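You operate a simulated robot arm through the tools that you are given. There is no shell and no other tool.

The job below is to be done with a simulated robot arm. You get a single attempt, and the scene is never put back.

JOB
Check the oven: heat it on LOW till the thermometer shows BAKE.
Fine: oven lamp on to read it; door shut, oven knob and lamp off at the end.

It is judged by the outcome, as a careful person would: the job done as asked, and still so three seconds after it is handed in. It fails if anything else is knocked over, pushed out of place, dropped, spilled or broken.

ROBOT AND FRAMES
A 7-joint arm with a two-finger parallel gripper, fixed in place. Base frame: the origin is on the floor under the middle of its stand, x ahead of it, y to its left, z up. Readings come in mm, degrees, newtons and seconds.
It reaches about 1372 mm from its shoulder. Its first joint turns from -149.0 to 149.0 degrees. Payload 3.43 kg.
Tool frame: the origin (TCP) lies between the finger pads and is the grasp point; the fingertips stand 30 mm ahead of it; z points along the fingers, y is the line along which they close. Largest opening 94 mm; finger width 28, thickness 10; the body of the gripper, 50 by 96 mm, starts 55 mm behind the TCP.
Orientation is that of the tool frame in the base frame, as [roll, pitch, yaw] about the fixed x, y, z axes, in that order (R = Rz(yaw) Ry(pitch) Rx(roll)). With the fingers straight down and closing along the base's y, the tool's x points along the base's -x, its y along +y and its z along -z.

CONTROLS
- The arm moves only by the tool jog_arm. Its argument "increments" is a list of rows, each a list of 6 numbers: the shift along the tool's x, y, z in mm, then the turn, a rotation vector about the tool's x, y, z in degrees. In form: [[tx, ty, tz, wx, wy, wz], ...]. A call has 1 to 20 rows; each row shifts and turns the commanded pose from where the row before left it, along the tool's axes as they then stand. "grip" is the gripper command, from -1 (shut) to 1 (fully open), values between in proportion, set as the call begins (left out, the last holds). Rows are played at 5 a second. More than 50 mm and 8.6 degrees between two rows, or a gripper value outside its range, and nothing of the call is played. Where a pose cannot be reached the arm comes as near as it can. A force on the tool above 40 N (or 10 N above the force at the start of the call, whichever is more), or a blocked arm, ends the call early, and 0.2 s more pass. The fingers move at their own pace (about 45 mm/s each) and stop on an object; they squeeze with about 42 N. The grip force told is the motor's: it shows also when the fingers shut on nothing. Time passes only in rows, and 0.2 s behind the last, so rows that do not move let the fingers close. It gives the time, the measured TCP pose, the force on the tool (base axes), the opening and the grip force at its end, in the units of the frame above (readings bear some noise), with the torque about the TCP (base axes, N m) and any sound that the robot's microphone picked up.
- Cameras (640 x 400 px; columns grow to the right, rows downward): "scene" is fixed at [397.4, 667.4, 1321.5]; the picture's right is [0.68, 0.73, 0.00], its down [0.58, -0.53, -0.62] and it looks along [-0.45, 0.42, -0.79] (base axes); focal length 294 px, centre (320, 200). "wrist" rides on the gripper at [76, 14, -102] in the tool frame; the picture's right is [-0.18, 0.98, 0.00], its down [-0.75, -0.14, -0.64] and it looks along [-0.63, -0.12, 0.77] (tool axes); focal length 243 px, centre (320, 200). There is no depth. A picture from a camera that has moved, and an enlarged one, comes with that camera's place and axes in the base frame and with its lens. The place of the scene camera against the robot may be out by one fixed shift of up to 25 mm in any direction.
- snapshot(camera): a new picture of that camera. The clock stands still meanwhile.
- inspect(camera, box): a new picture of the part [left, top, right, bottom] of that camera's present view, enlarged. The clock stands still meanwhile.
- job_done(): hands the job in; it is judged then, once.

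Places have to be worked out from the pictures, the camera data and where the tool is seen. Open the gripper and draw the arm clear of the work before you hand the job in, unless the task says otherwise.

The tools are called after "Emit:" as a command line: name --pt "numbers of a row" for each row, then --argument value for the rest, lists and objects as JSON in quotes. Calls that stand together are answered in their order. jog_arm: Moves the arm, as the interface text tells. Its arguments: {"type":"object","properties":{"increments":{"type":"array"},"grip":{"type":"number"}},"required":["increments"]} The other tools are called the same way: snapshot (camera) takes a picture; inspect (camera, box) takes an enlarged picture of a part of a camera's view; job_done () hands the job in.

At the start:

```text
t: 0.0
position: [1.1, 725.3, 994.6]
ee_rot: [-180.0, 0.0, -179.9]
ft_force: [-0.1, 0.1, 0.6]
wrist_torque: [0.0, -0.01, 0.01]
gripper_width: 94.1
finger_force: 0.1
```

scene: 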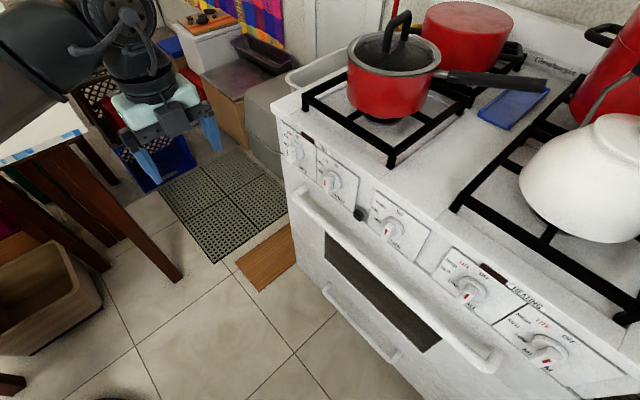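
wrist: 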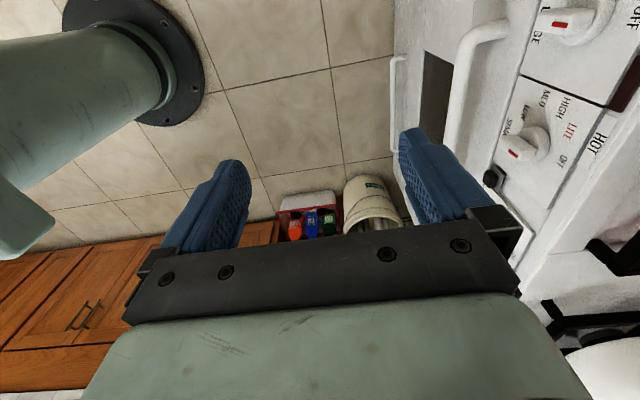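

I begin by looking closely at the stove's front panel in both views to read the knobs and lamp switches.

Emit:
inspect --camera "scene" --box '[270, 100, 450, 270]'

Emit:
inspect --camera "scene" --box '[420, 230, 620, 400]'

Emit:
inspect --camera "wrist" --box '[380, 0, 640, 240]'

```text
2.35 times, centred on (360, 185) of scene
camera zoom: at [397.4, 667.4, 1321.5], right [0.68, 0.73, 0.0], down [0.58, -0.53, -0.62], along [-0.45, 0.42, -0.79], focal length 692 px, centre (226, 235)
```

zoom: 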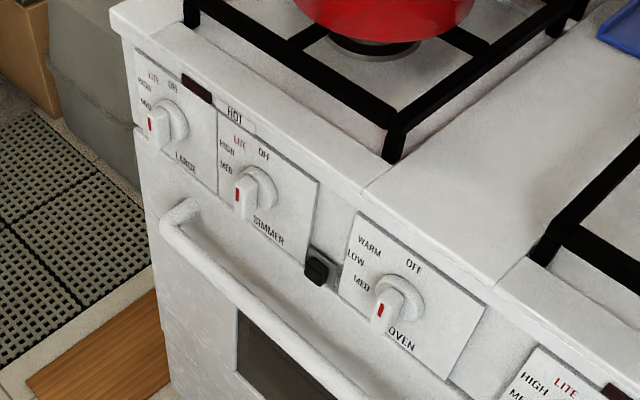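

```text
2.35 times, centred on (520, 315) of scene
camera zoom: at [397.4, 667.4, 1321.5], right [0.68, 0.73, 0.0], down [0.58, -0.53, -0.62], along [-0.45, 0.42, -0.79], focal length 692 px, centre (-151, -71)
```

zoom: 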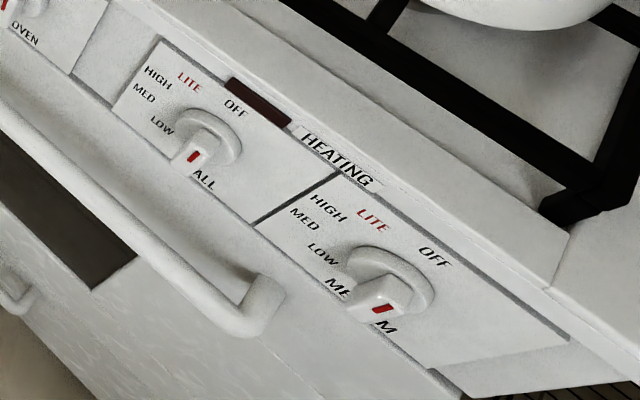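

```text
1.67 times, centred on (510, 120) of wrist
camera zoom: at [-75.3, 740.0, 1096.8], right [0.18, 0.98, 0.0], down [0.75, -0.14, 0.64], along [0.63, -0.12, -0.77], focal length 404 px, centre (3, 333)
```

zoom: 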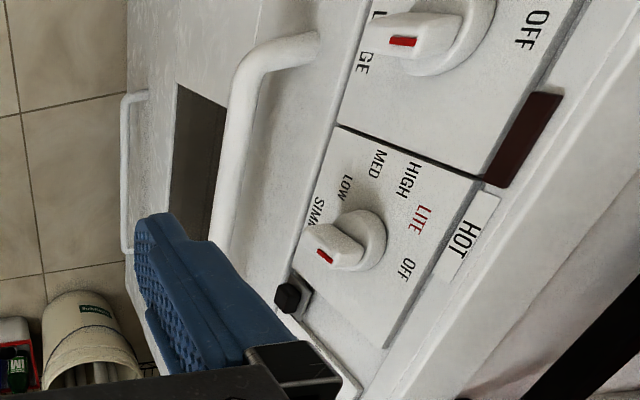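

The oven knob (middle panel, WARM/LOW/MED/…/OFF) sits around x≈270, y≈960, z≈830, and a small black button next to it may be the lamp switch. I will turn the gripper to point at the stove (+y) from a clear distance so the wrist camera can look at the panel.

Emit:
jog_arm --pt "-14 0 0 -8.2 0 0" --pt "-14 0 0 -8.2 0 0" --pt "-14 0 0 -8.2 0 0" --pt "-14 0 0 -8.2 0 0" --pt "-14 0 0 -8.2 0 0" --pt "-14 0 0 -8.2 0 0" --pt "-14 0 0 -8.2 0 0" --pt "-14 0 0 -8.2 0 0" --pt "-14 0 0 -8.2 0 0" --pt "-14 0 0 -8.2 0 0" --pt "-14 0 0 -8 0 0" --pt "0 0 0 0 0 0"

Emit:
snapshot --camera "wrist"

Emit:
snapshot --camera "scene"

```text
t: 2.6
position: [150.8, 724.5, 996.1]
ee_rot: [91.9, 0.0, -179.8]
ft_force: [-0.4, -0.6, 0.2]
wrist_torque: [0.0, 0.02, 0.01]
gripper_width: 94.1
finger_force: 0.0
out of reach, approached as far as the arm can: row 11
```

```text
taken
camera wrist: at [74.8, 623.1, 1012.8], right [0.18, 0.03, 0.98], down [0.76, -0.64, -0.12], along [0.63, 0.77, -0.14], focal length 243 px, centre (320, 200)
```

wrist: 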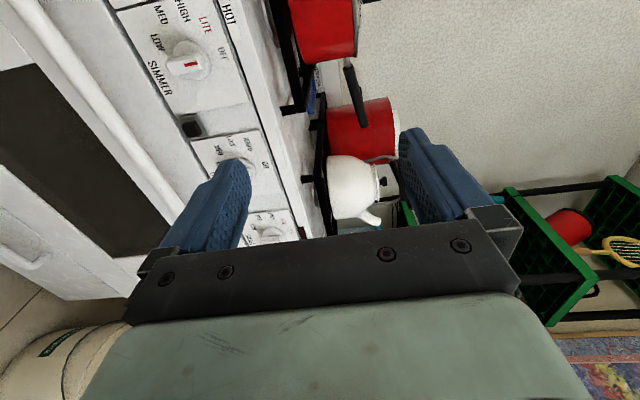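

```text
taken
```

scene: 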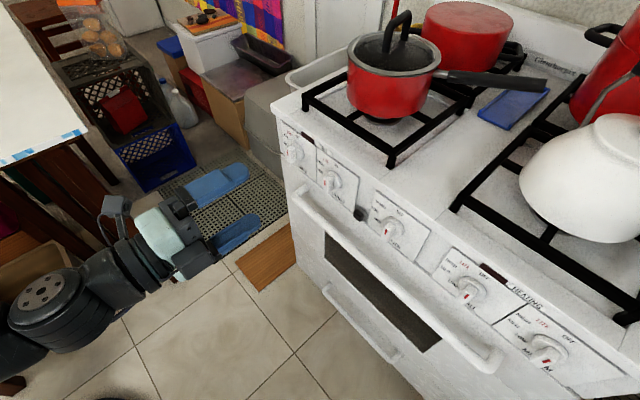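

The gripper now points at the stove and the wrist image shows the panel (image right = up). I zoom in on the knobs, black button and door window.

Emit:
inspect --camera "wrist" --box '[130, 0, 330, 125]'

Emit:
inspect --camera "wrist" --box '[170, 90, 330, 250]'

Emit:
inspect --camera "wrist" --box '[0, 40, 200, 280]'

Emit:
inspect --camera "scene" --box '[310, 170, 440, 260]'

```text
3.20 times, centred on (230, 62) of wrist
camera zoom: at [74.8, 623.1, 1012.8], right [0.18, 0.03, 0.98], down [0.76, -0.64, -0.12], along [0.63, 0.77, -0.14], focal length 776 px, centre (608, 640)
```

zoom: 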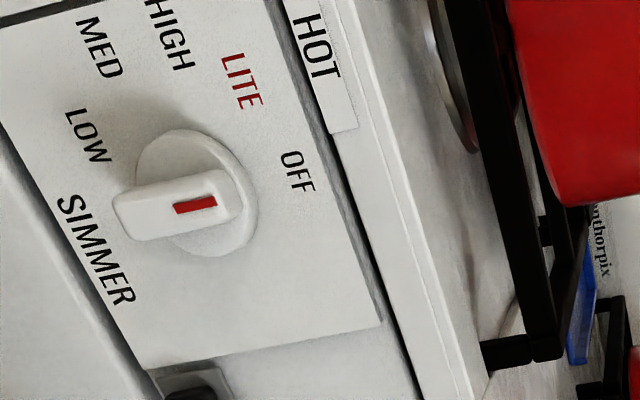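

```text
2.50 times, centred on (250, 170) of wrist
camera zoom: at [74.8, 623.1, 1012.8], right [0.18, 0.03, 0.98], down [0.76, -0.64, -0.12], along [0.63, 0.77, -0.14], focal length 606 px, centre (495, 275)
```

zoom: 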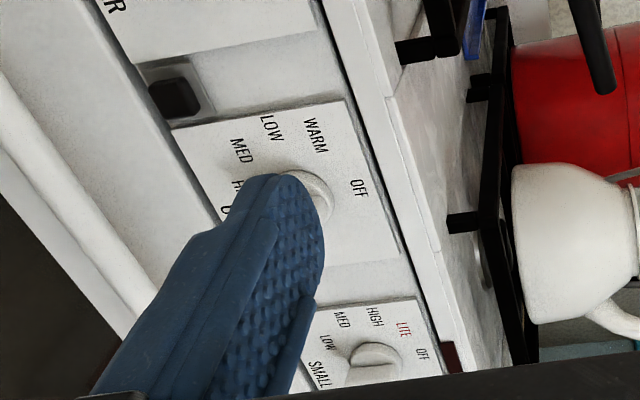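

```text
1.67 times, centred on (100, 160) of wrist
camera zoom: at [74.8, 623.1, 1012.8], right [0.18, 0.03, 0.98], down [0.76, -0.64, -0.12], along [0.63, 0.77, -0.14], focal length 404 px, centre (687, 267)
```

zoom: 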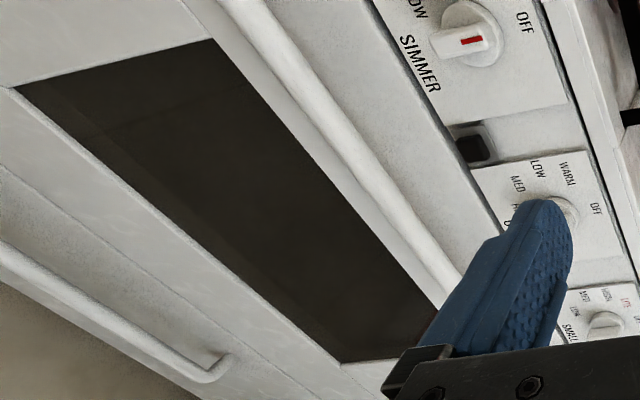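

```text
4.44 times, centred on (375, 215) of scene
camera zoom: at [397.4, 667.4, 1321.5], right [0.68, 0.73, 0.0], down [0.58, -0.53, -0.62], along [-0.45, 0.42, -0.79], focal length 1306 px, centre (76, 133)
```

zoom: 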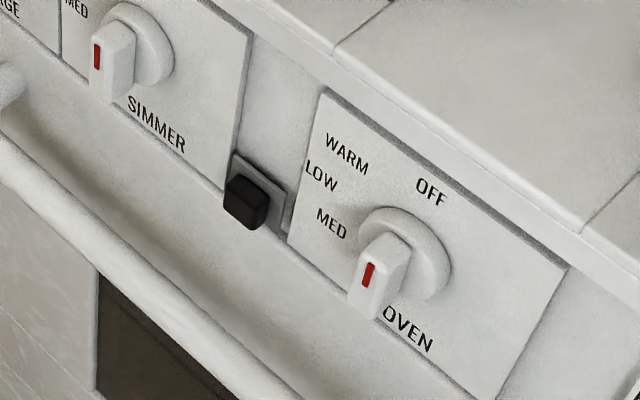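

All knobs look to be at OFF (marks up); LOW on the oven dial is about 80° anticlockwise from OFF, and the black button sits near (191, 973, 782). I turn the tool 90° about its axis so that the camera image is upright and the fingers close along x.

Emit:
jog_arm --pt "0 0 0 0 0 8.2" --pt "0 0 0 0 0 8.2" --pt "0 0 0 0 0 8.2" --pt "0 0 0 0 0 8.2" --pt "0 0 0 0 0 8.2" --pt "0 0 0 0 0 8.2" --pt "0 0 0 0 0 8.2" --pt "0 0 0 0 0 8.2" --pt "0 0 0 0 0 8.2" --pt "0 0 0 0 0 8.2" --pt "0 0 0 0 0 8" --pt "0 0 0 0 0 0"

Emit:
snapshot --camera "wrist"

Emit:
snapshot --camera "scene"

```text
t: 5.2
position: [149.9, 725.2, 995.5]
ee_rot: [89.6, -90.0, -179.6]
ft_force: [1.1, 0.4, 0.0]
wrist_torque: [0.01, 0.01, -0.02]
gripper_width: 94.2
finger_force: 0.0
```

```text
taken
camera wrist: at [165.0, 623.4, 1070.6], right [0.98, 0.0, -0.19], down [-0.14, -0.64, -0.75], along [-0.12, 0.77, -0.63], focal length 243 px, centre (320, 200)
```

wrist: 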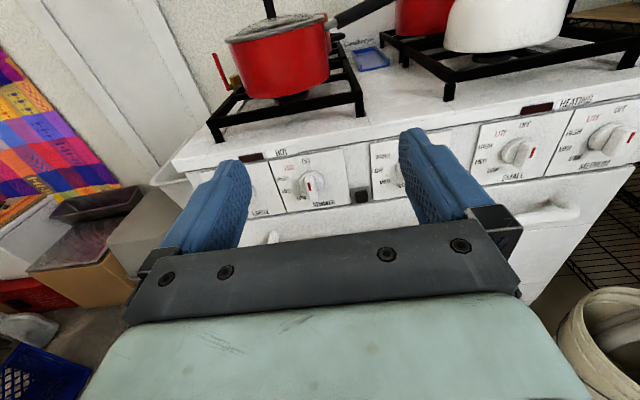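

```text
taken
```

scene: 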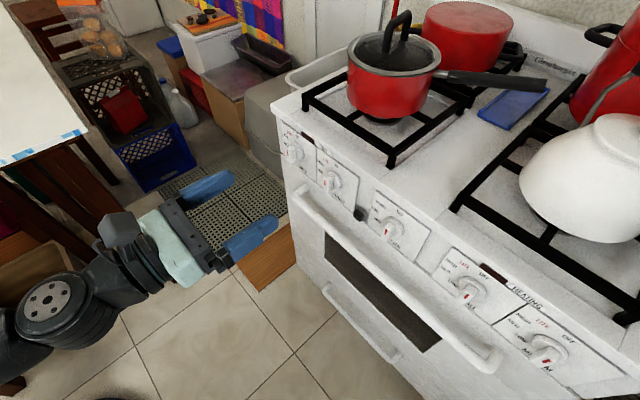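

Upright view now. I zoom on the panel and the button for triangulation.

Emit:
inspect --camera "wrist" --box '[255, 125, 435, 235]'

Emit:
inspect --camera "wrist" --box '[460, 90, 640, 240]'

```text
3.56 times, centred on (345, 180) of wrist
camera zoom: at [165.0, 623.4, 1070.6], right [0.98, 0.0, -0.19], down [-0.14, -0.64, -0.75], along [-0.12, 0.77, -0.63], focal length 863 px, centre (231, 271)
```

zoom: 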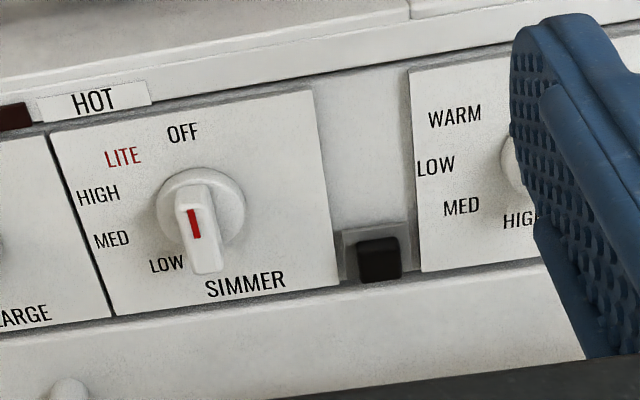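

```text
2.67 times, centred on (550, 165) of wrist
camera zoom: at [165.0, 623.4, 1070.6], right [0.98, 0.0, -0.19], down [-0.14, -0.64, -0.75], along [-0.12, 0.77, -0.63], focal length 647 px, centre (-293, 293)
```

zoom: 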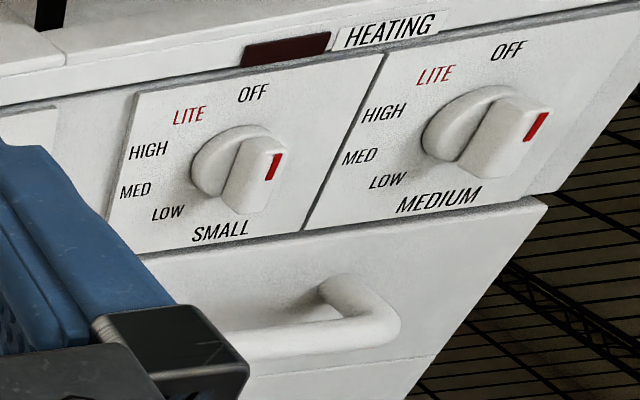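

Triangulated with two views: panel face y≈968, simmer knob's mark at (105, 935, 846), button front ≈(186, 959, 790), and oven knob ≈(269, 935, 840). I shift over to face the oven knob for a clear view of its dial.

Emit:
jog_arm --pt "-2 35 5 0 0 0" --pt "-2 35 5 0 0 0" --pt "-2 35 5 0 0 0" --pt "-2 35 5 0 0 0" --pt "0 0 0 0 0 0"

Emit:
snapshot --camera "wrist"

Emit:
inspect --camera "wrist" --box '[230, 90, 430, 230]'

```text
t: 6.4
position: [291.7, 745.0, 984.7]
ee_rot: [-111.6, -90.0, 21.5]
ft_force: [-0.6, -0.4, 0.0]
wrist_torque: [0.04, 0.0, -0.03]
gripper_width: 94.1
finger_force: 0.2
```

```text
taken
camera wrist: at [304.5, 643.9, 1061.0], right [0.98, 0.0, -0.18], down [-0.14, -0.64, -0.75], along [-0.12, 0.77, -0.63], focal length 243 px, centre (320, 200)
```

wrist: 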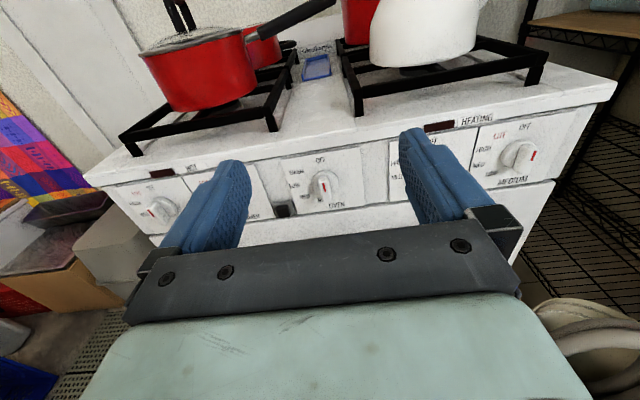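

```text
2.86 times, centred on (330, 160) of wrist
camera zoom: at [304.5, 643.9, 1061.0], right [0.98, 0.0, -0.18], down [-0.14, -0.64, -0.75], along [-0.12, 0.77, -0.63], focal length 693 px, centre (291, 314)
```

zoom: 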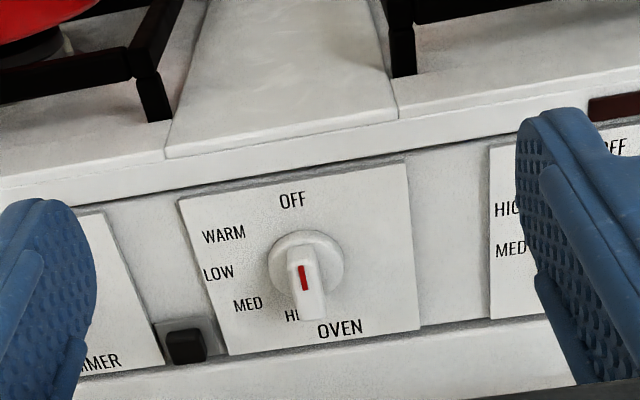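

The oven knob centre resolves to about (270, 935, 840) with a vertical fin, OFF straight up and LOW near 9 o'clock (~93° anticlockwise). I zoom in on the black button before pressing it.

Emit:
inspect --camera "wrist" --box '[265, 190, 315, 225]'

Emit:
inspect --camera "scene" --box '[340, 195, 385, 230]'

Emit:
inspect --camera "scene" --box '[290, 180, 520, 390]'

```text
11.43 times, centred on (290, 208) of wrist
camera zoom: at [304.5, 643.9, 1061.0], right [0.98, 0.0, -0.18], down [-0.14, -0.64, -0.75], along [-0.12, 0.77, -0.63], focal length 2773 px, centre (663, 114)
```

zoom: 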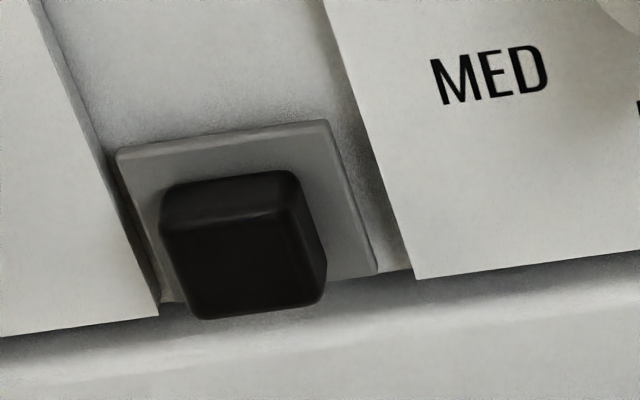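

```text
11.43 times, centred on (362, 212) of scene
camera zoom: at [397.4, 667.4, 1321.5], right [0.68, 0.73, 0.0], down [0.58, -0.53, -0.62], along [-0.45, 0.42, -0.79], focal length 3360 px, centre (-166, 57)
```

zoom: 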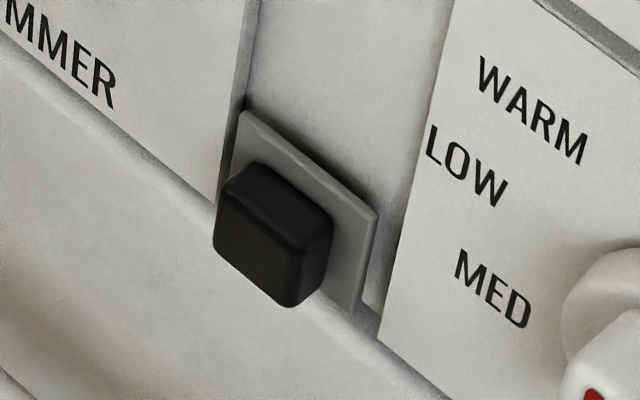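

```text
1.90 times, centred on (405, 285) of scene
camera zoom: at [397.4, 667.4, 1321.5], right [0.68, 0.73, 0.0], down [0.58, -0.53, -0.62], along [-0.45, 0.42, -0.79], focal length 560 px, centre (158, 38)
```

zoom: 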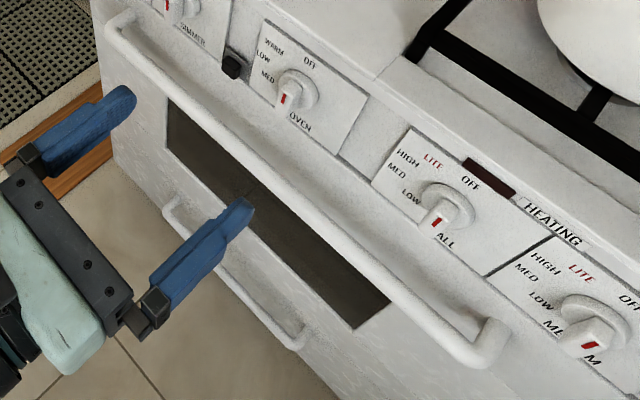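

The lamp control is a square push button with its front centred near (187.5, 955, 789), and the door handle sits well below it (y≈938, z≈701). I close the fingers and move to a standoff in front of the button.

Emit:
jog_arm --pt "-39.1 -20.8 18 0 0 0" --pt "-39.1 -20.8 18 0 0 0" --pt "-39.1 -20.8 18 0 0 0" --pt "-39.1 -20.8 18 0 0 0" --pt "-39.1 -20.8 18 0 0 0" --pt "0 0 0 0 0 0" --pt "0 0 0 0 0 0" --grip -1

Emit:
snapshot --camera "wrist"

Emit:
snapshot --camera "scene"

```text
t: 8.0
position: [186.5, 835.6, 792.1]
ee_rot: [167.4, -90.0, 102.6]
ft_force: [-0.6, 0.6, 0.5]
wrist_torque: [0.0, 0.01, 0.0]
gripper_width: 0.0
finger_force: 33.5
```

```text
taken
camera wrist: at [200.2, 733.5, 868.0], right [0.98, 0.0, -0.18], down [-0.14, -0.64, -0.75], along [-0.12, 0.77, -0.63], focal length 243 px, centre (320, 200)
```

wrist: 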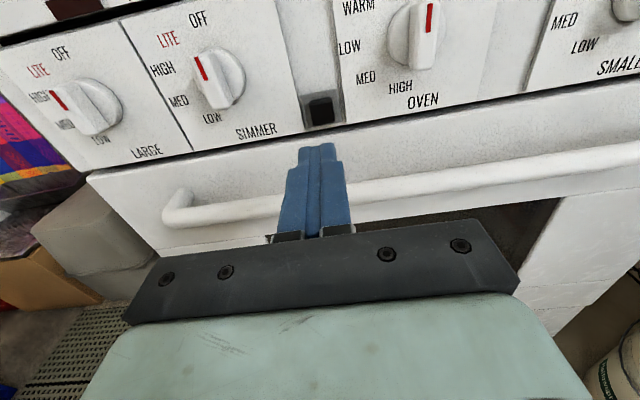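

```text
taken
```

scene: 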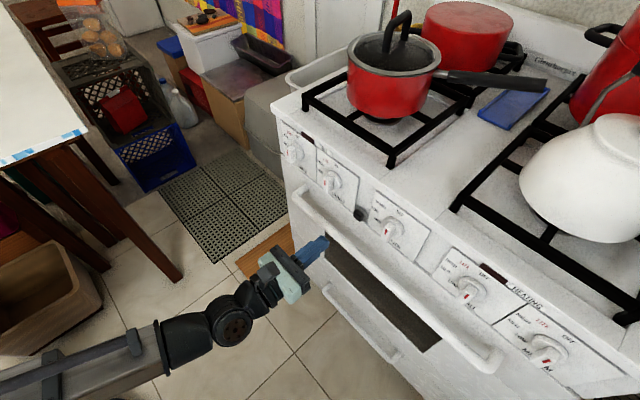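

Standing off in front of the button. I zoom to refine its location from here.

Emit:
inspect --camera "wrist" --box '[280, 70, 380, 180]'

Emit:
inspect --camera "wrist" --box '[330, 0, 470, 120]'

```text
3.64 times, centred on (330, 125) of wrist
camera zoom: at [200.2, 733.5, 868.0], right [0.98, 0.0, -0.18], down [-0.14, -0.64, -0.75], along [-0.12, 0.77, -0.63], focal length 882 px, centre (284, 473)
```

zoom: 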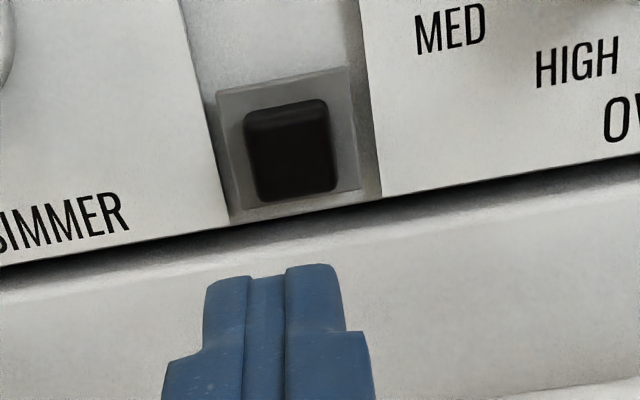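

```text
3.33 times, centred on (400, 60) of wrist
camera zoom: at [200.2, 733.5, 868.0], right [0.98, 0.0, -0.18], down [-0.14, -0.64, -0.75], along [-0.12, 0.77, -0.63], focal length 809 px, centre (53, 667)
```

zoom: 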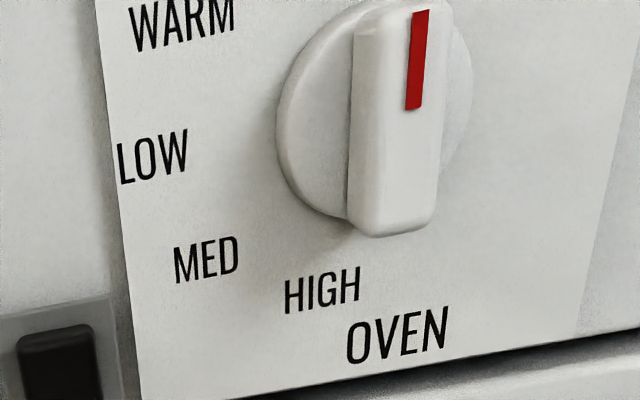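

Button face centre refined to (187, ~956, 788). I lower 4 mm and advance so that fingertips stop just short of it, then creep in.

Emit:
jog_arm --pt "-4 0.5 20 0 0 0" --pt "0 0 30 0 0 0" --pt "0 0 25 0 0 0" --pt "0 0 4 0 0 0" --pt "0 0 0 0 0 0"

Emit:
inspect --camera "wrist" --box '[270, 50, 390, 200]'

Emit:
inspect --camera "scene" --box '[320, 180, 420, 260]'

```text
t: 9.2
position: [184.6, 915.3, 786.6]
ee_rot: [151.4, -90.0, 118.5]
ft_force: [-0.1, -0.5, -0.5]
wrist_torque: [0.01, -0.01, -0.01]
gripper_width: 0.0
finger_force: 33.0
```

```text
2.67 times, centred on (330, 125) of wrist
camera zoom: at [199.2, 813.2, 863.1], right [0.98, 0.0, -0.18], down [-0.14, -0.64, -0.75], along [-0.12, 0.77, -0.63], focal length 647 px, centre (293, 400)
```

zoom: 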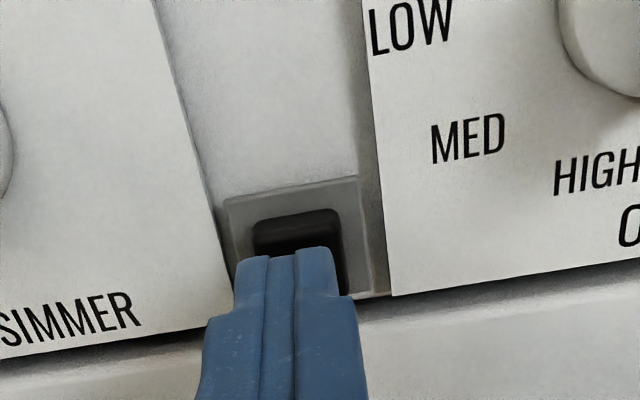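

```text
5.00 times, centred on (370, 220) of scene
camera zoom: at [397.4, 667.4, 1321.5], right [0.68, 0.73, 0.0], down [0.58, -0.53, -0.62], along [-0.45, 0.42, -0.79], focal length 1470 px, centre (70, 100)
```

zoom: 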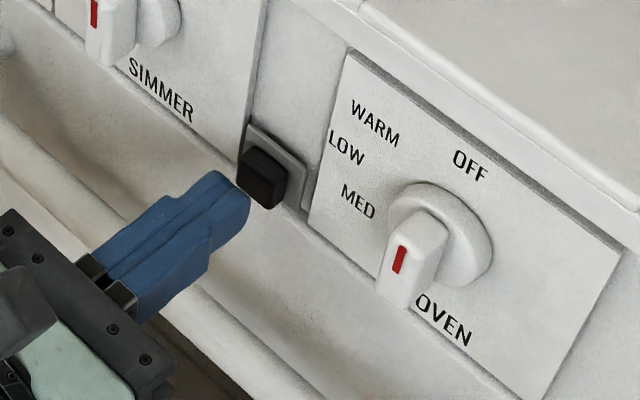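

Fingertips are about 10 mm from the button, maybe 2 mm left of centre. I correct and press forward in small steps, watching force and sound.

Emit:
jog_arm --pt "2 2.5 0 0 0 0" --pt "0 0 3 0 0 0" --pt "0 0 3 0 0 0" --pt "0 0 2 0 0 0" --pt "0 0 2 0 0 0" --pt "0 0 2 0 0 0"

Emit:
inspect --camera "scene" --box '[320, 180, 420, 260]'

```text
t: 10.6
position: [188.5, 925.8, 789.7]
ee_rot: [162.2, -90.0, 107.8]
ft_force: [0.1, -1.6, -0.6]
wrist_torque: [0.0, -0.03, 0.03]
gripper_width: 0.0
finger_force: 33.0
```

```text
5.00 times, centred on (370, 220) of scene
camera zoom: at [397.4, 667.4, 1321.5], right [0.68, 0.73, 0.0], down [0.58, -0.53, -0.62], along [-0.45, 0.42, -0.79], focal length 1470 px, centre (70, 100)
```

zoom: 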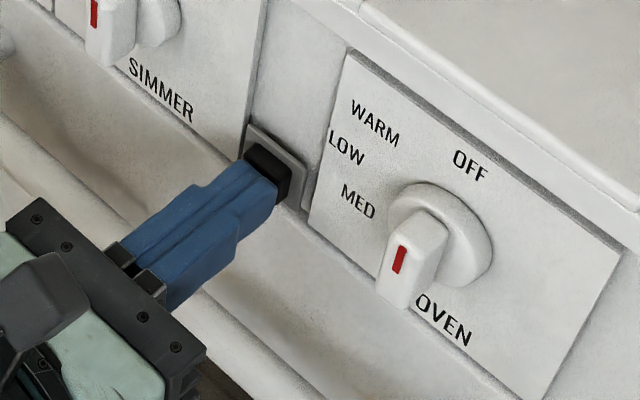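

Contact (about 1.6 N). I keep pressing by a few more millimetres.

Emit:
jog_arm --pt "0 0 1.5 0 0 0" --pt "0 0 1.5 0 0 0" --pt "0 0 1 0 0 0"

Emit:
snapshot --camera "scene"

```text
t: 11.4
position: [190.5, 930.2, 788.7]
ee_rot: [-37.4, -90.0, -52.6]
ft_force: [-0.7, -4.1, 0.9]
wrist_torque: [-0.02, 0.01, 0.01]
gripper_width: 0.0
finger_force: 33.1
heard: click
```

```text
taken
```

scene: 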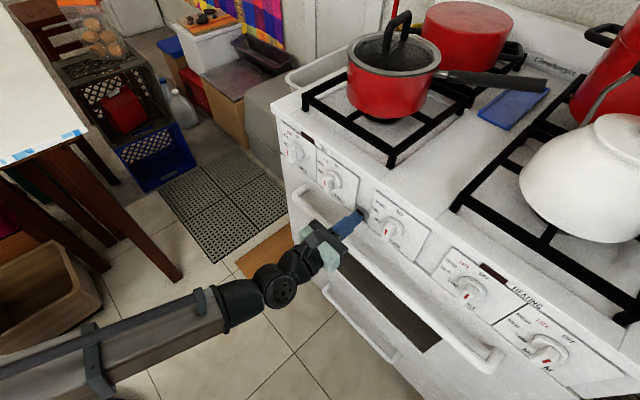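

A click was heard, so the button has latched. I back straight out and move down so that the wrist camera can look through the door window.

Emit:
jog_arm --pt "0 0 -10 0 0 0" --pt "0 0 -40 0 0 0" --pt "0 0 -40 0 0 0" --pt "0 20 -40 0 0 0" --pt "-10 30 -30 0 0 0" --pt "-20 30 0 0 0 0" --pt "-20 30 0 0 0 0" --pt "0 0 0 0 0 0" --grip 1

Emit:
snapshot --camera "wrist"

Emit:
snapshot --camera "scene"

```text
t: 13.2
position: [299.3, 773.7, 742.0]
ee_rot: [175.7, -90.0, 94.4]
ft_force: [-1.1, 0.0, -0.1]
wrist_torque: [0.0, -0.01, 0.01]
gripper_width: 94.1
finger_force: 0.1
```

```text
taken
camera wrist: at [313.4, 671.0, 816.7], right [0.98, 0.0, -0.18], down [-0.14, -0.64, -0.75], along [-0.12, 0.77, -0.63], focal length 243 px, centre (320, 200)
```

wrist: 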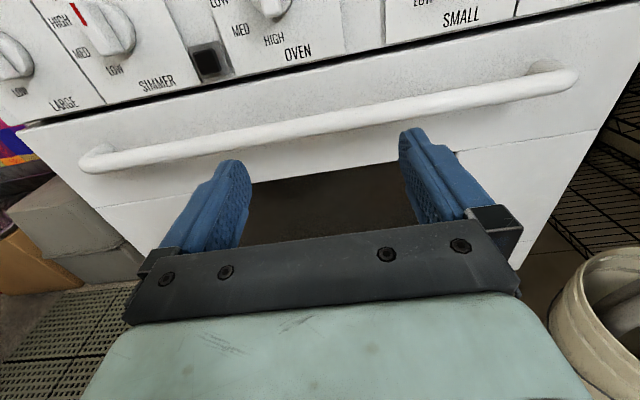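

```text
taken
```

scene: 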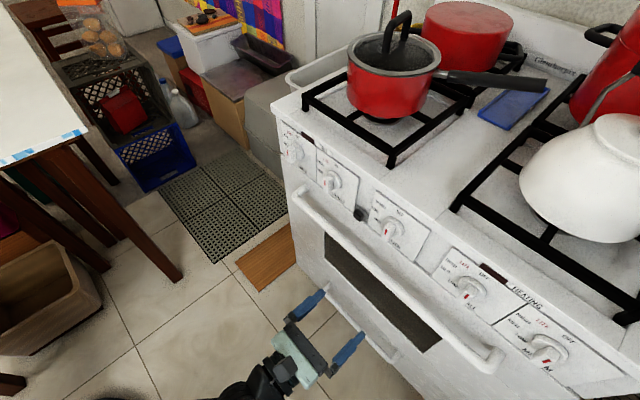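

The window still looks dark from this angle. I check the button's state and go lower to look through the glass more squarely.

Emit:
inspect --camera "wrist" --box '[170, 20, 270, 110]'

Emit:
jog_arm --pt "-45 0 0 0 0 0" --pt "-45 0 0 0 0 0" --pt "-45 0 0 0 0 0" --pt "-45 0 0 0 0 0" --pt "-30 0 0 0 0 0" --pt "0 0 0 0 0 0"

Emit:
snapshot --camera "wrist"

```text
4.44 times, centred on (220, 65) of wrist
camera zoom: at [313.4, 671.0, 816.7], right [0.98, 0.0, -0.18], down [-0.14, -0.64, -0.75], along [-0.12, 0.77, -0.63], focal length 1078 px, centre (764, 800)
```

zoom: 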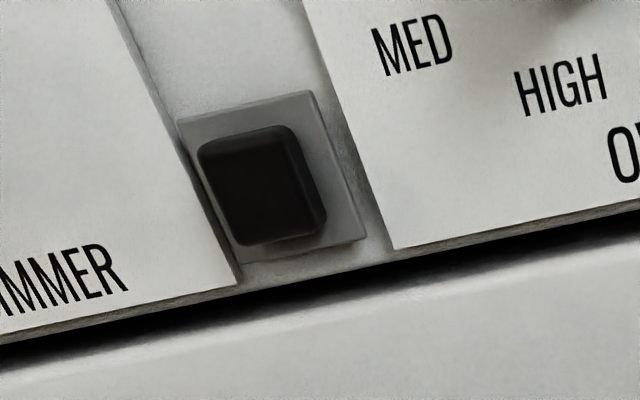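

```text
t: 14.6
position: [300.4, 770.7, 530.4]
ee_rot: [56.3, -90.0, -146.3]
ft_force: [-0.3, -0.4, -0.3]
wrist_torque: [-0.01, 0.01, -0.01]
gripper_width: 94.3
finger_force: 0.1
```

```text
taken
camera wrist: at [314.9, 668.0, 605.1], right [0.98, 0.0, -0.18], down [-0.14, -0.64, -0.75], along [-0.12, 0.77, -0.63], focal length 243 px, centre (320, 200)
```

wrist: 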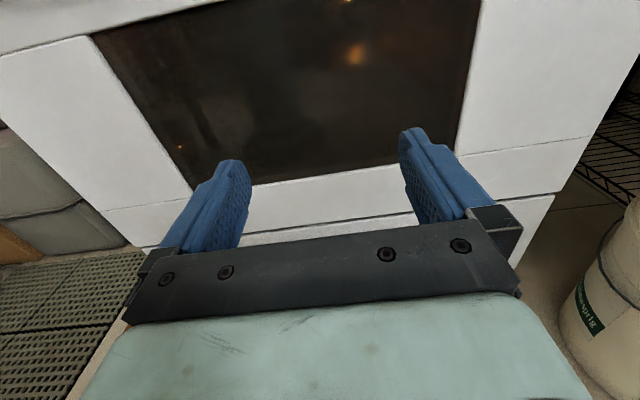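

There's a faint glow inside the window now — the lamp seems to be on. I zoom into the glass.

Emit:
inspect --camera "wrist" --box '[90, 0, 490, 190]'

Emit:
inspect --camera "wrist" --box '[290, 0, 450, 110]'

Emit:
inspect --camera "scene" --box '[320, 225, 450, 355]'

```text
1.60 times, centred on (290, 95) of wrist
camera zoom: at [314.9, 668.0, 605.1], right [0.98, 0.0, -0.18], down [-0.14, -0.64, -0.75], along [-0.12, 0.77, -0.63], focal length 388 px, centre (368, 368)
```

zoom: 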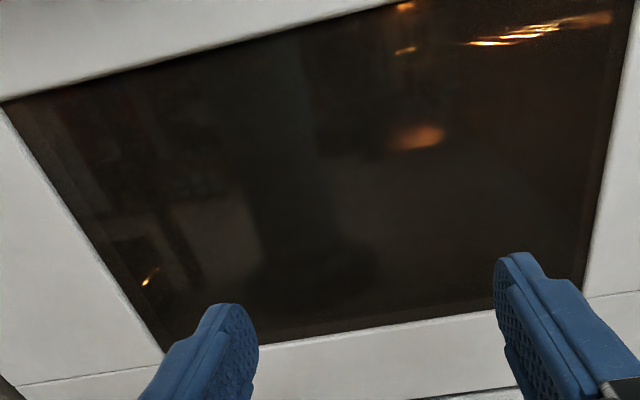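

```text
3.64 times, centred on (370, 55) of wrist
camera zoom: at [314.9, 668.0, 605.1], right [0.98, 0.0, -0.18], down [-0.14, -0.64, -0.75], along [-0.12, 0.77, -0.63], focal length 882 px, centre (138, 727)
```

zoom: 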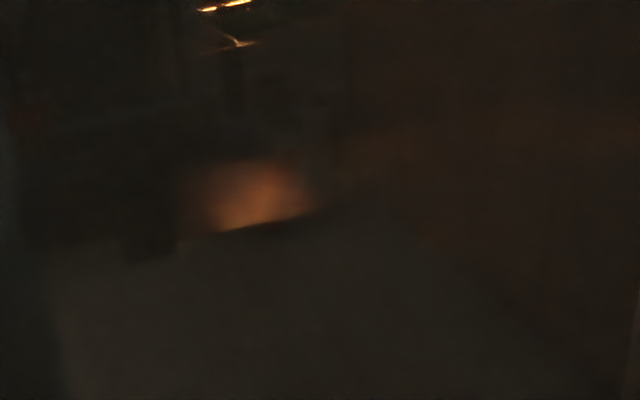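

```text
3.08 times, centred on (385, 290) of scene
camera zoom: at [397.4, 667.4, 1321.5], right [0.68, 0.73, 0.0], down [0.58, -0.53, -0.62], along [-0.45, 0.42, -0.79], focal length 904 px, centre (120, -77)
```

zoom: 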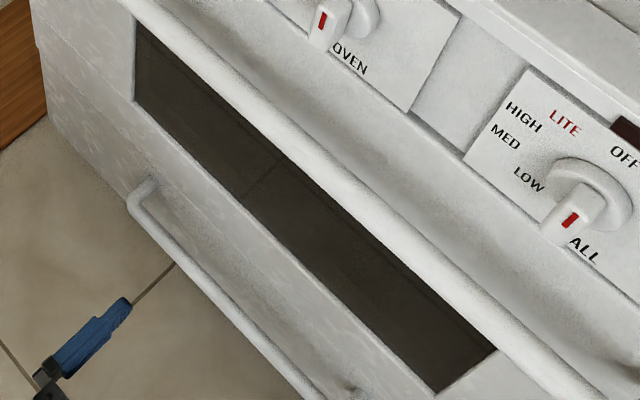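

The lamp is on (warm light inside), and something seems to hang in the upper right. I tilt the camera up to look horizontally through the window.

Emit:
jog_arm --pt "0 0 0 0 7 0" --pt "0 0 0 0 7 0" --pt "0 0 0 0 7 0" --pt "0 0 0 0 7 0" --pt "0 0 0 0 7 0" --pt "0 0 0 0 0 0"

Emit:
snapshot --camera "wrist"

Emit:
snapshot --camera "scene"

```text
t: 16.0
position: [299.5, 769.9, 529.2]
ee_rot: [0.0, -54.9, -89.9]
ft_force: [0.0, -0.1, -1.3]
wrist_torque: [0.01, 0.0, 0.0]
gripper_width: 94.0
finger_force: 0.0
```

```text
taken
camera wrist: at [313.9, 642.8, 532.1], right [0.98, 0.11, -0.15], down [-0.14, -0.09, -0.99], along [-0.12, 0.99, -0.08], focal length 243 px, centre (320, 200)
```

wrist: 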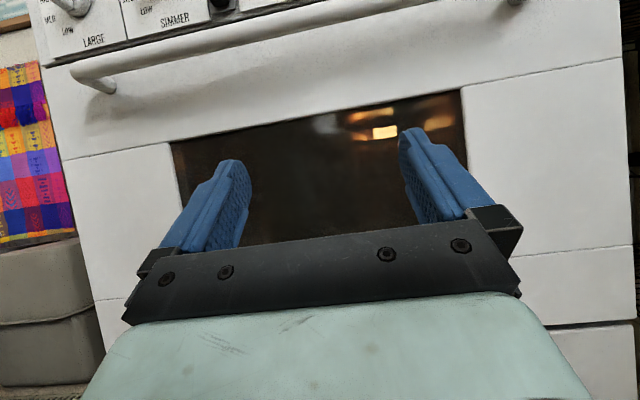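

```text
taken
```

scene: 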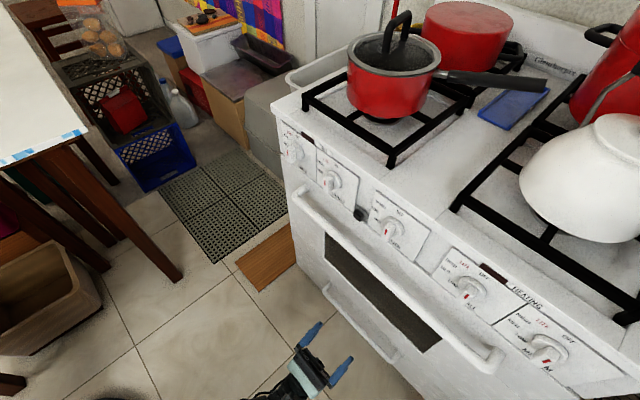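

The interior lamp is clearly lit now. I zoom in to find the thermometer.

Emit:
inspect --camera "wrist" --box '[230, 80, 480, 240]'

Emit:
inspect --camera "wrist" --box '[330, 90, 430, 160]'

```text
2.50 times, centred on (355, 160) of wrist
camera zoom: at [313.9, 642.8, 532.1], right [0.98, 0.11, -0.15], down [-0.14, -0.09, -0.99], along [-0.12, 0.99, -0.08], focal length 606 px, centre (232, 300)
```

zoom: 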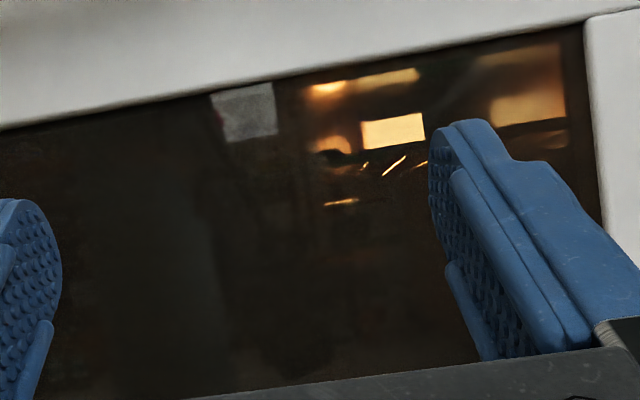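

```text
5.71 times, centred on (380, 125) of wrist
camera zoom: at [313.9, 642.8, 532.1], right [0.98, 0.11, -0.15], down [-0.14, -0.09, -0.99], along [-0.12, 0.99, -0.08], focal length 1386 px, centre (-23, 629)
```

zoom: 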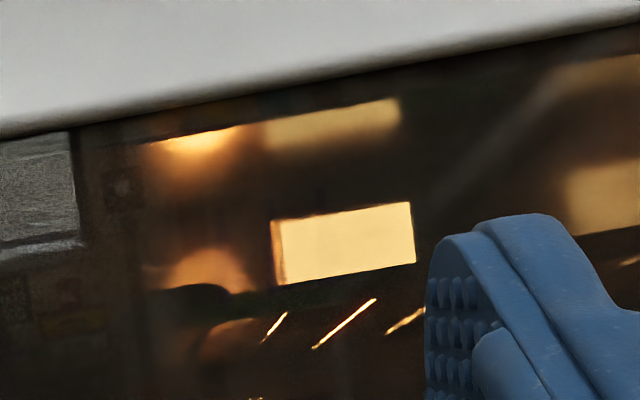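

A lit cream-coloured object is visible inside at upper right, probably near (400, ~1150, 608). I move the camera closer and level with it.

Emit:
jog_arm --pt "1 27 30 0 0 0" --pt "1 27 30 0 0 0" --pt "0.5 25 25 0 0 0" --pt "0 0 0 0 0 0"

Emit:
snapshot --camera "wrist"

Emit:
inspect --camera "wrist" --box '[230, 80, 430, 220]'

```text
t: 17.0
position: [377.3, 837.7, 580.0]
ee_rot: [-0.1, -54.9, -90.0]
ft_force: [-0.5, 0.0, 0.5]
wrist_torque: [-0.01, 0.0, 0.0]
gripper_width: 94.2
finger_force: 0.0
```

```text
taken
camera wrist: at [392.7, 710.0, 583.4], right [0.98, 0.11, -0.15], down [-0.14, -0.09, -0.99], along [-0.12, 0.99, -0.08], focal length 243 px, centre (320, 200)
```

wrist: 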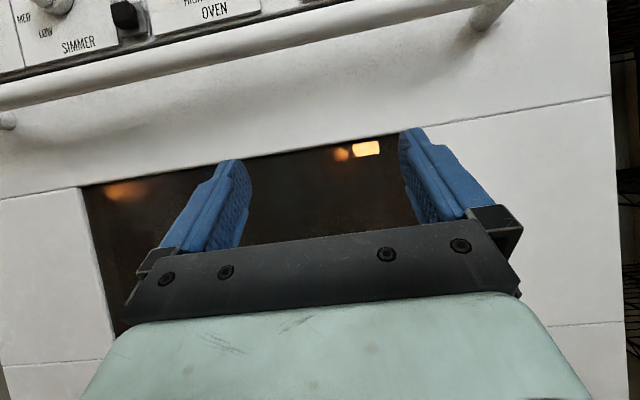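

```text
2.86 times, centred on (330, 150) of wrist
camera zoom: at [392.7, 710.0, 583.4], right [0.98, 0.11, -0.15], down [-0.14, -0.09, -0.99], along [-0.12, 0.99, -0.08], focal length 693 px, centre (291, 343)
```

zoom: 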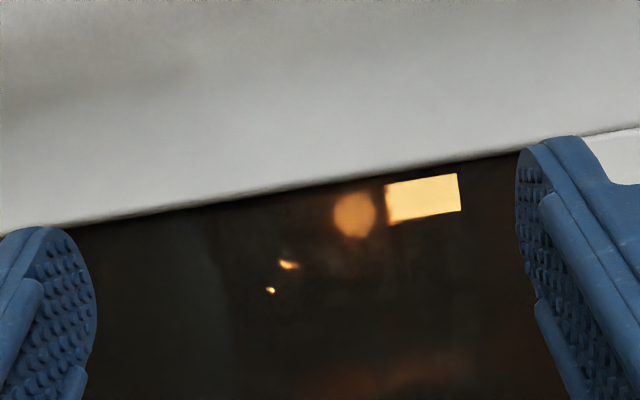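

The bright rectangle triangulates to the back wall, so it's the lamp itself; the thermometer must be elsewhere in the cavity. I reorient so the unobstructed top part of the image looks straight into the window.

Emit:
jog_arm --pt "0 0 0 0 -6.25 0" --pt "0 0 0 0 -6.25 0" --pt "0 0 0 0 -6.25 0" --pt "0 0 0 0 -6.25 0" --pt "-38 -30 0 0 0 0" --pt "-38 -30 0 0 0 0" --pt "-38 -30 0 0 0 0" --pt "0 0 0 0 0 0"

Emit:
snapshot --camera "wrist"

Emit:
inspect --camera "wrist" --box '[150, 0, 470, 200]'

```text
t: 18.8
position: [289.1, 855.3, 466.5]
ee_rot: [0.1, -80.0, -90.2]
ft_force: [0.6, -0.2, 0.0]
wrist_torque: [-0.02, -0.02, 0.01]
gripper_width: 93.9
finger_force: 0.1
```

```text
taken
camera wrist: at [303.9, 742.3, 524.0], right [0.98, 0.03, -0.18], down [-0.14, -0.5, -0.85], along [-0.12, 0.86, -0.49], focal length 243 px, centre (320, 200)
```

wrist: 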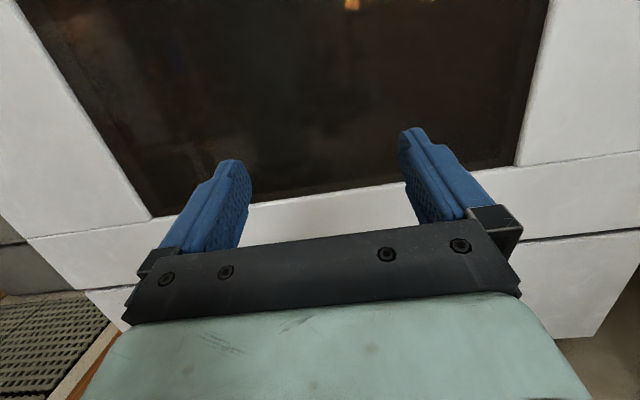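

```text
2.00 times, centred on (310, 100) of wrist
camera zoom: at [303.9, 742.3, 524.0], right [0.98, 0.03, -0.18], down [-0.14, -0.5, -0.85], along [-0.12, 0.86, -0.49], focal length 485 px, centre (340, 400)
```

zoom: 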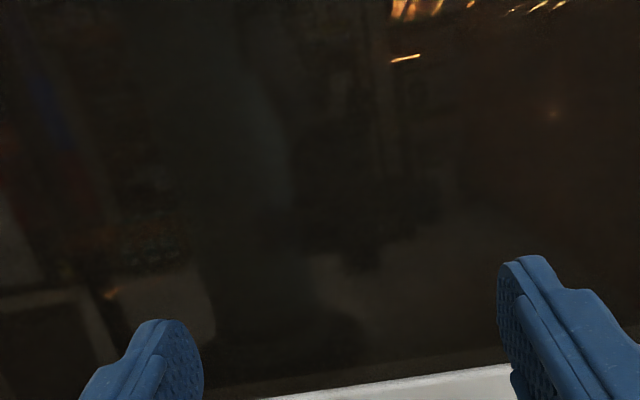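

Only reflections here in the lower part; the lit area is higher up. I tilt back to level, close to the glass, and look at the upper part of the cavity.

Emit:
jog_arm --pt "0 0 0 0 6.25 0" --pt "0 0 0 0 6.25 0" --pt "0 0 0 0 6.25 0" --pt "0 0 0 0 6.25 0" --pt "0 0 20 0 0 0" --pt "0 0 0 0 0 0"

Emit:
snapshot --camera "wrist"

Emit:
inspect --camera "wrist" --box '[240, 20, 440, 220]'

Emit:
inspect --camera "wrist" --box '[100, 20, 300, 160]'

```text
t: 20.2
position: [289.3, 873.9, 480.1]
ee_rot: [0.5, -55.1, -90.1]
ft_force: [-0.2, -0.2, -0.1]
wrist_torque: [-0.03, -0.01, 0.0]
gripper_width: 93.9
finger_force: 0.1
```

```text
taken
camera wrist: at [304.3, 746.8, 483.0], right [0.98, 0.11, -0.15], down [-0.14, -0.1, -0.99], along [-0.12, 0.99, -0.08], focal length 243 px, centre (320, 200)
```

wrist: 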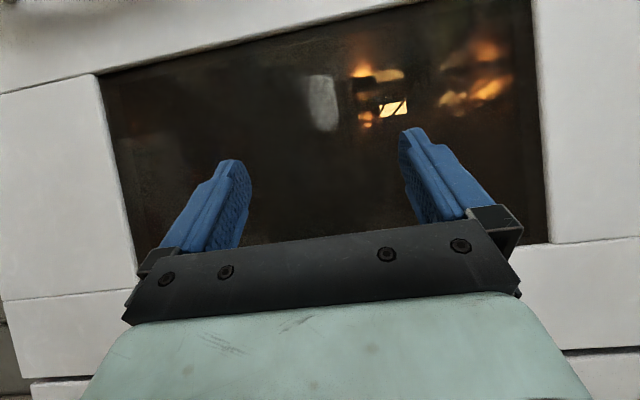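

```text
2.00 times, centred on (340, 120) of wrist
camera zoom: at [304.3, 746.8, 483.0], right [0.98, 0.11, -0.15], down [-0.14, -0.1, -0.99], along [-0.12, 0.99, -0.08], focal length 485 px, centre (280, 360)
```

zoom: 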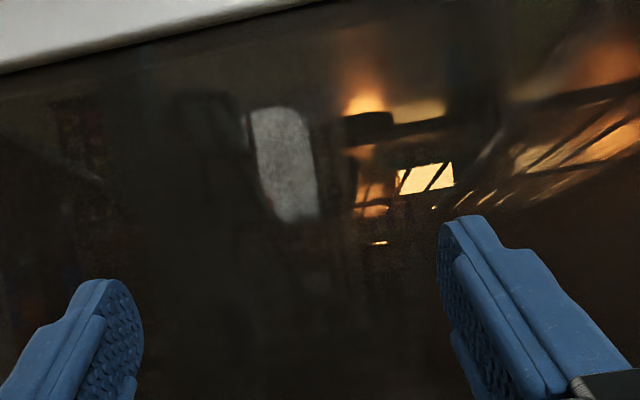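

```text
2.86 times, centred on (200, 90) of wrist
camera zoom: at [304.3, 746.8, 483.0], right [0.98, 0.11, -0.15], down [-0.14, -0.1, -0.99], along [-0.12, 0.99, -0.08], focal length 693 px, centre (663, 514)
```

zoom: 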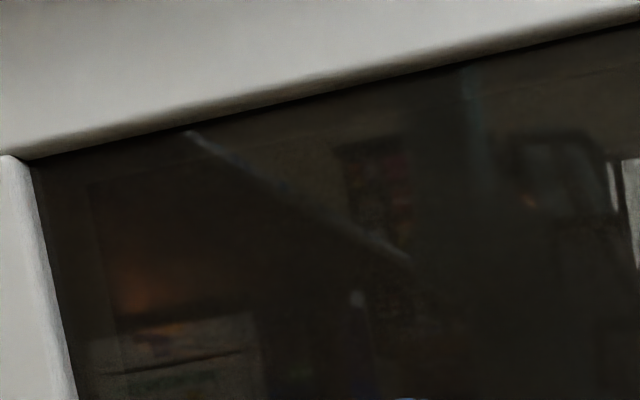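

I can make out rack bars in front of the lamp and a dark hanging object, triangulating to about (347, 1095, 598). I move the camera up and across to face it.

Emit:
jog_arm --pt "23.5 14 16.5 0 0 0" --pt "23.5 14 16.5 0 0 0" --pt "23.5 14 16.5 0 0 0" --pt "0 0 0 0 0 0"

Emit:
snapshot --camera "wrist"

Emit:
inspect --camera "wrist" --box '[240, 100, 420, 230]'

Emit:
inspect --camera "wrist" --box '[300, 120, 390, 190]'

```text
t: 21.2
position: [329.1, 875.4, 566.0]
ee_rot: [-0.1, -54.9, -89.9]
ft_force: [-0.9, 0.1, -0.3]
wrist_torque: [-0.02, -0.01, 0.0]
gripper_width: 94.0
finger_force: 0.1
```

```text
taken
camera wrist: at [343.6, 748.5, 568.9], right [0.98, 0.11, -0.15], down [-0.14, -0.09, -0.99], along [-0.12, 0.99, -0.08], focal length 243 px, centre (320, 200)
```

wrist: 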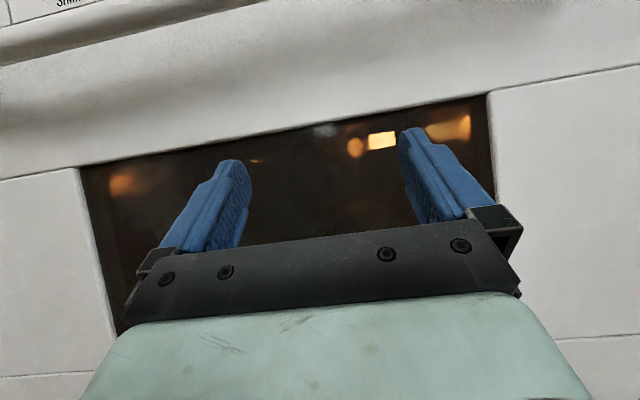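

```text
3.08 times, centred on (330, 165) of wrist
camera zoom: at [343.6, 748.5, 568.9], right [0.98, 0.11, -0.15], down [-0.14, -0.09, -0.99], along [-0.12, 0.99, -0.08], focal length 746 px, centre (289, 308)
```

zoom: 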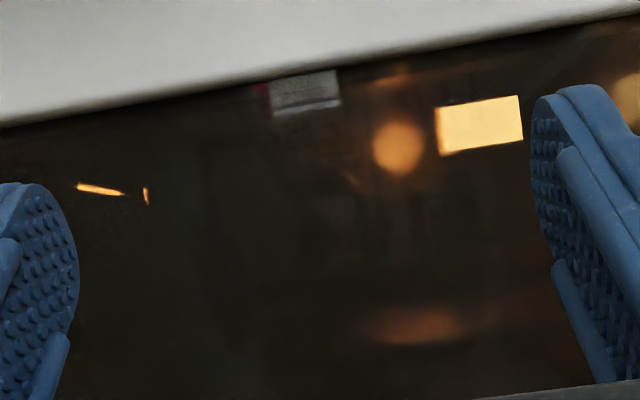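

```text
5.71 times, centred on (345, 155) of wrist
camera zoom: at [343.6, 748.5, 568.9], right [0.98, 0.11, -0.15], down [-0.14, -0.09, -0.99], along [-0.12, 0.99, -0.08], focal length 1386 px, centre (177, 457)
```

zoom: 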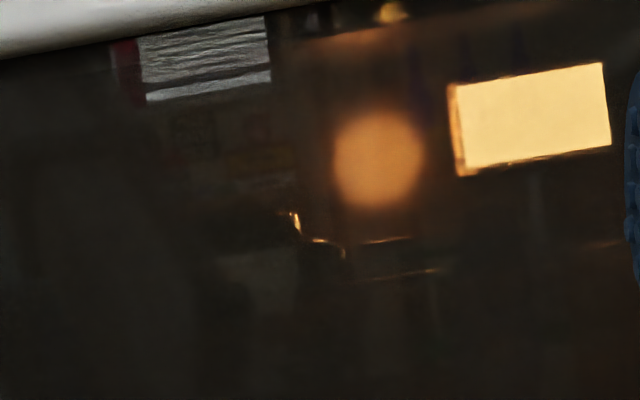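

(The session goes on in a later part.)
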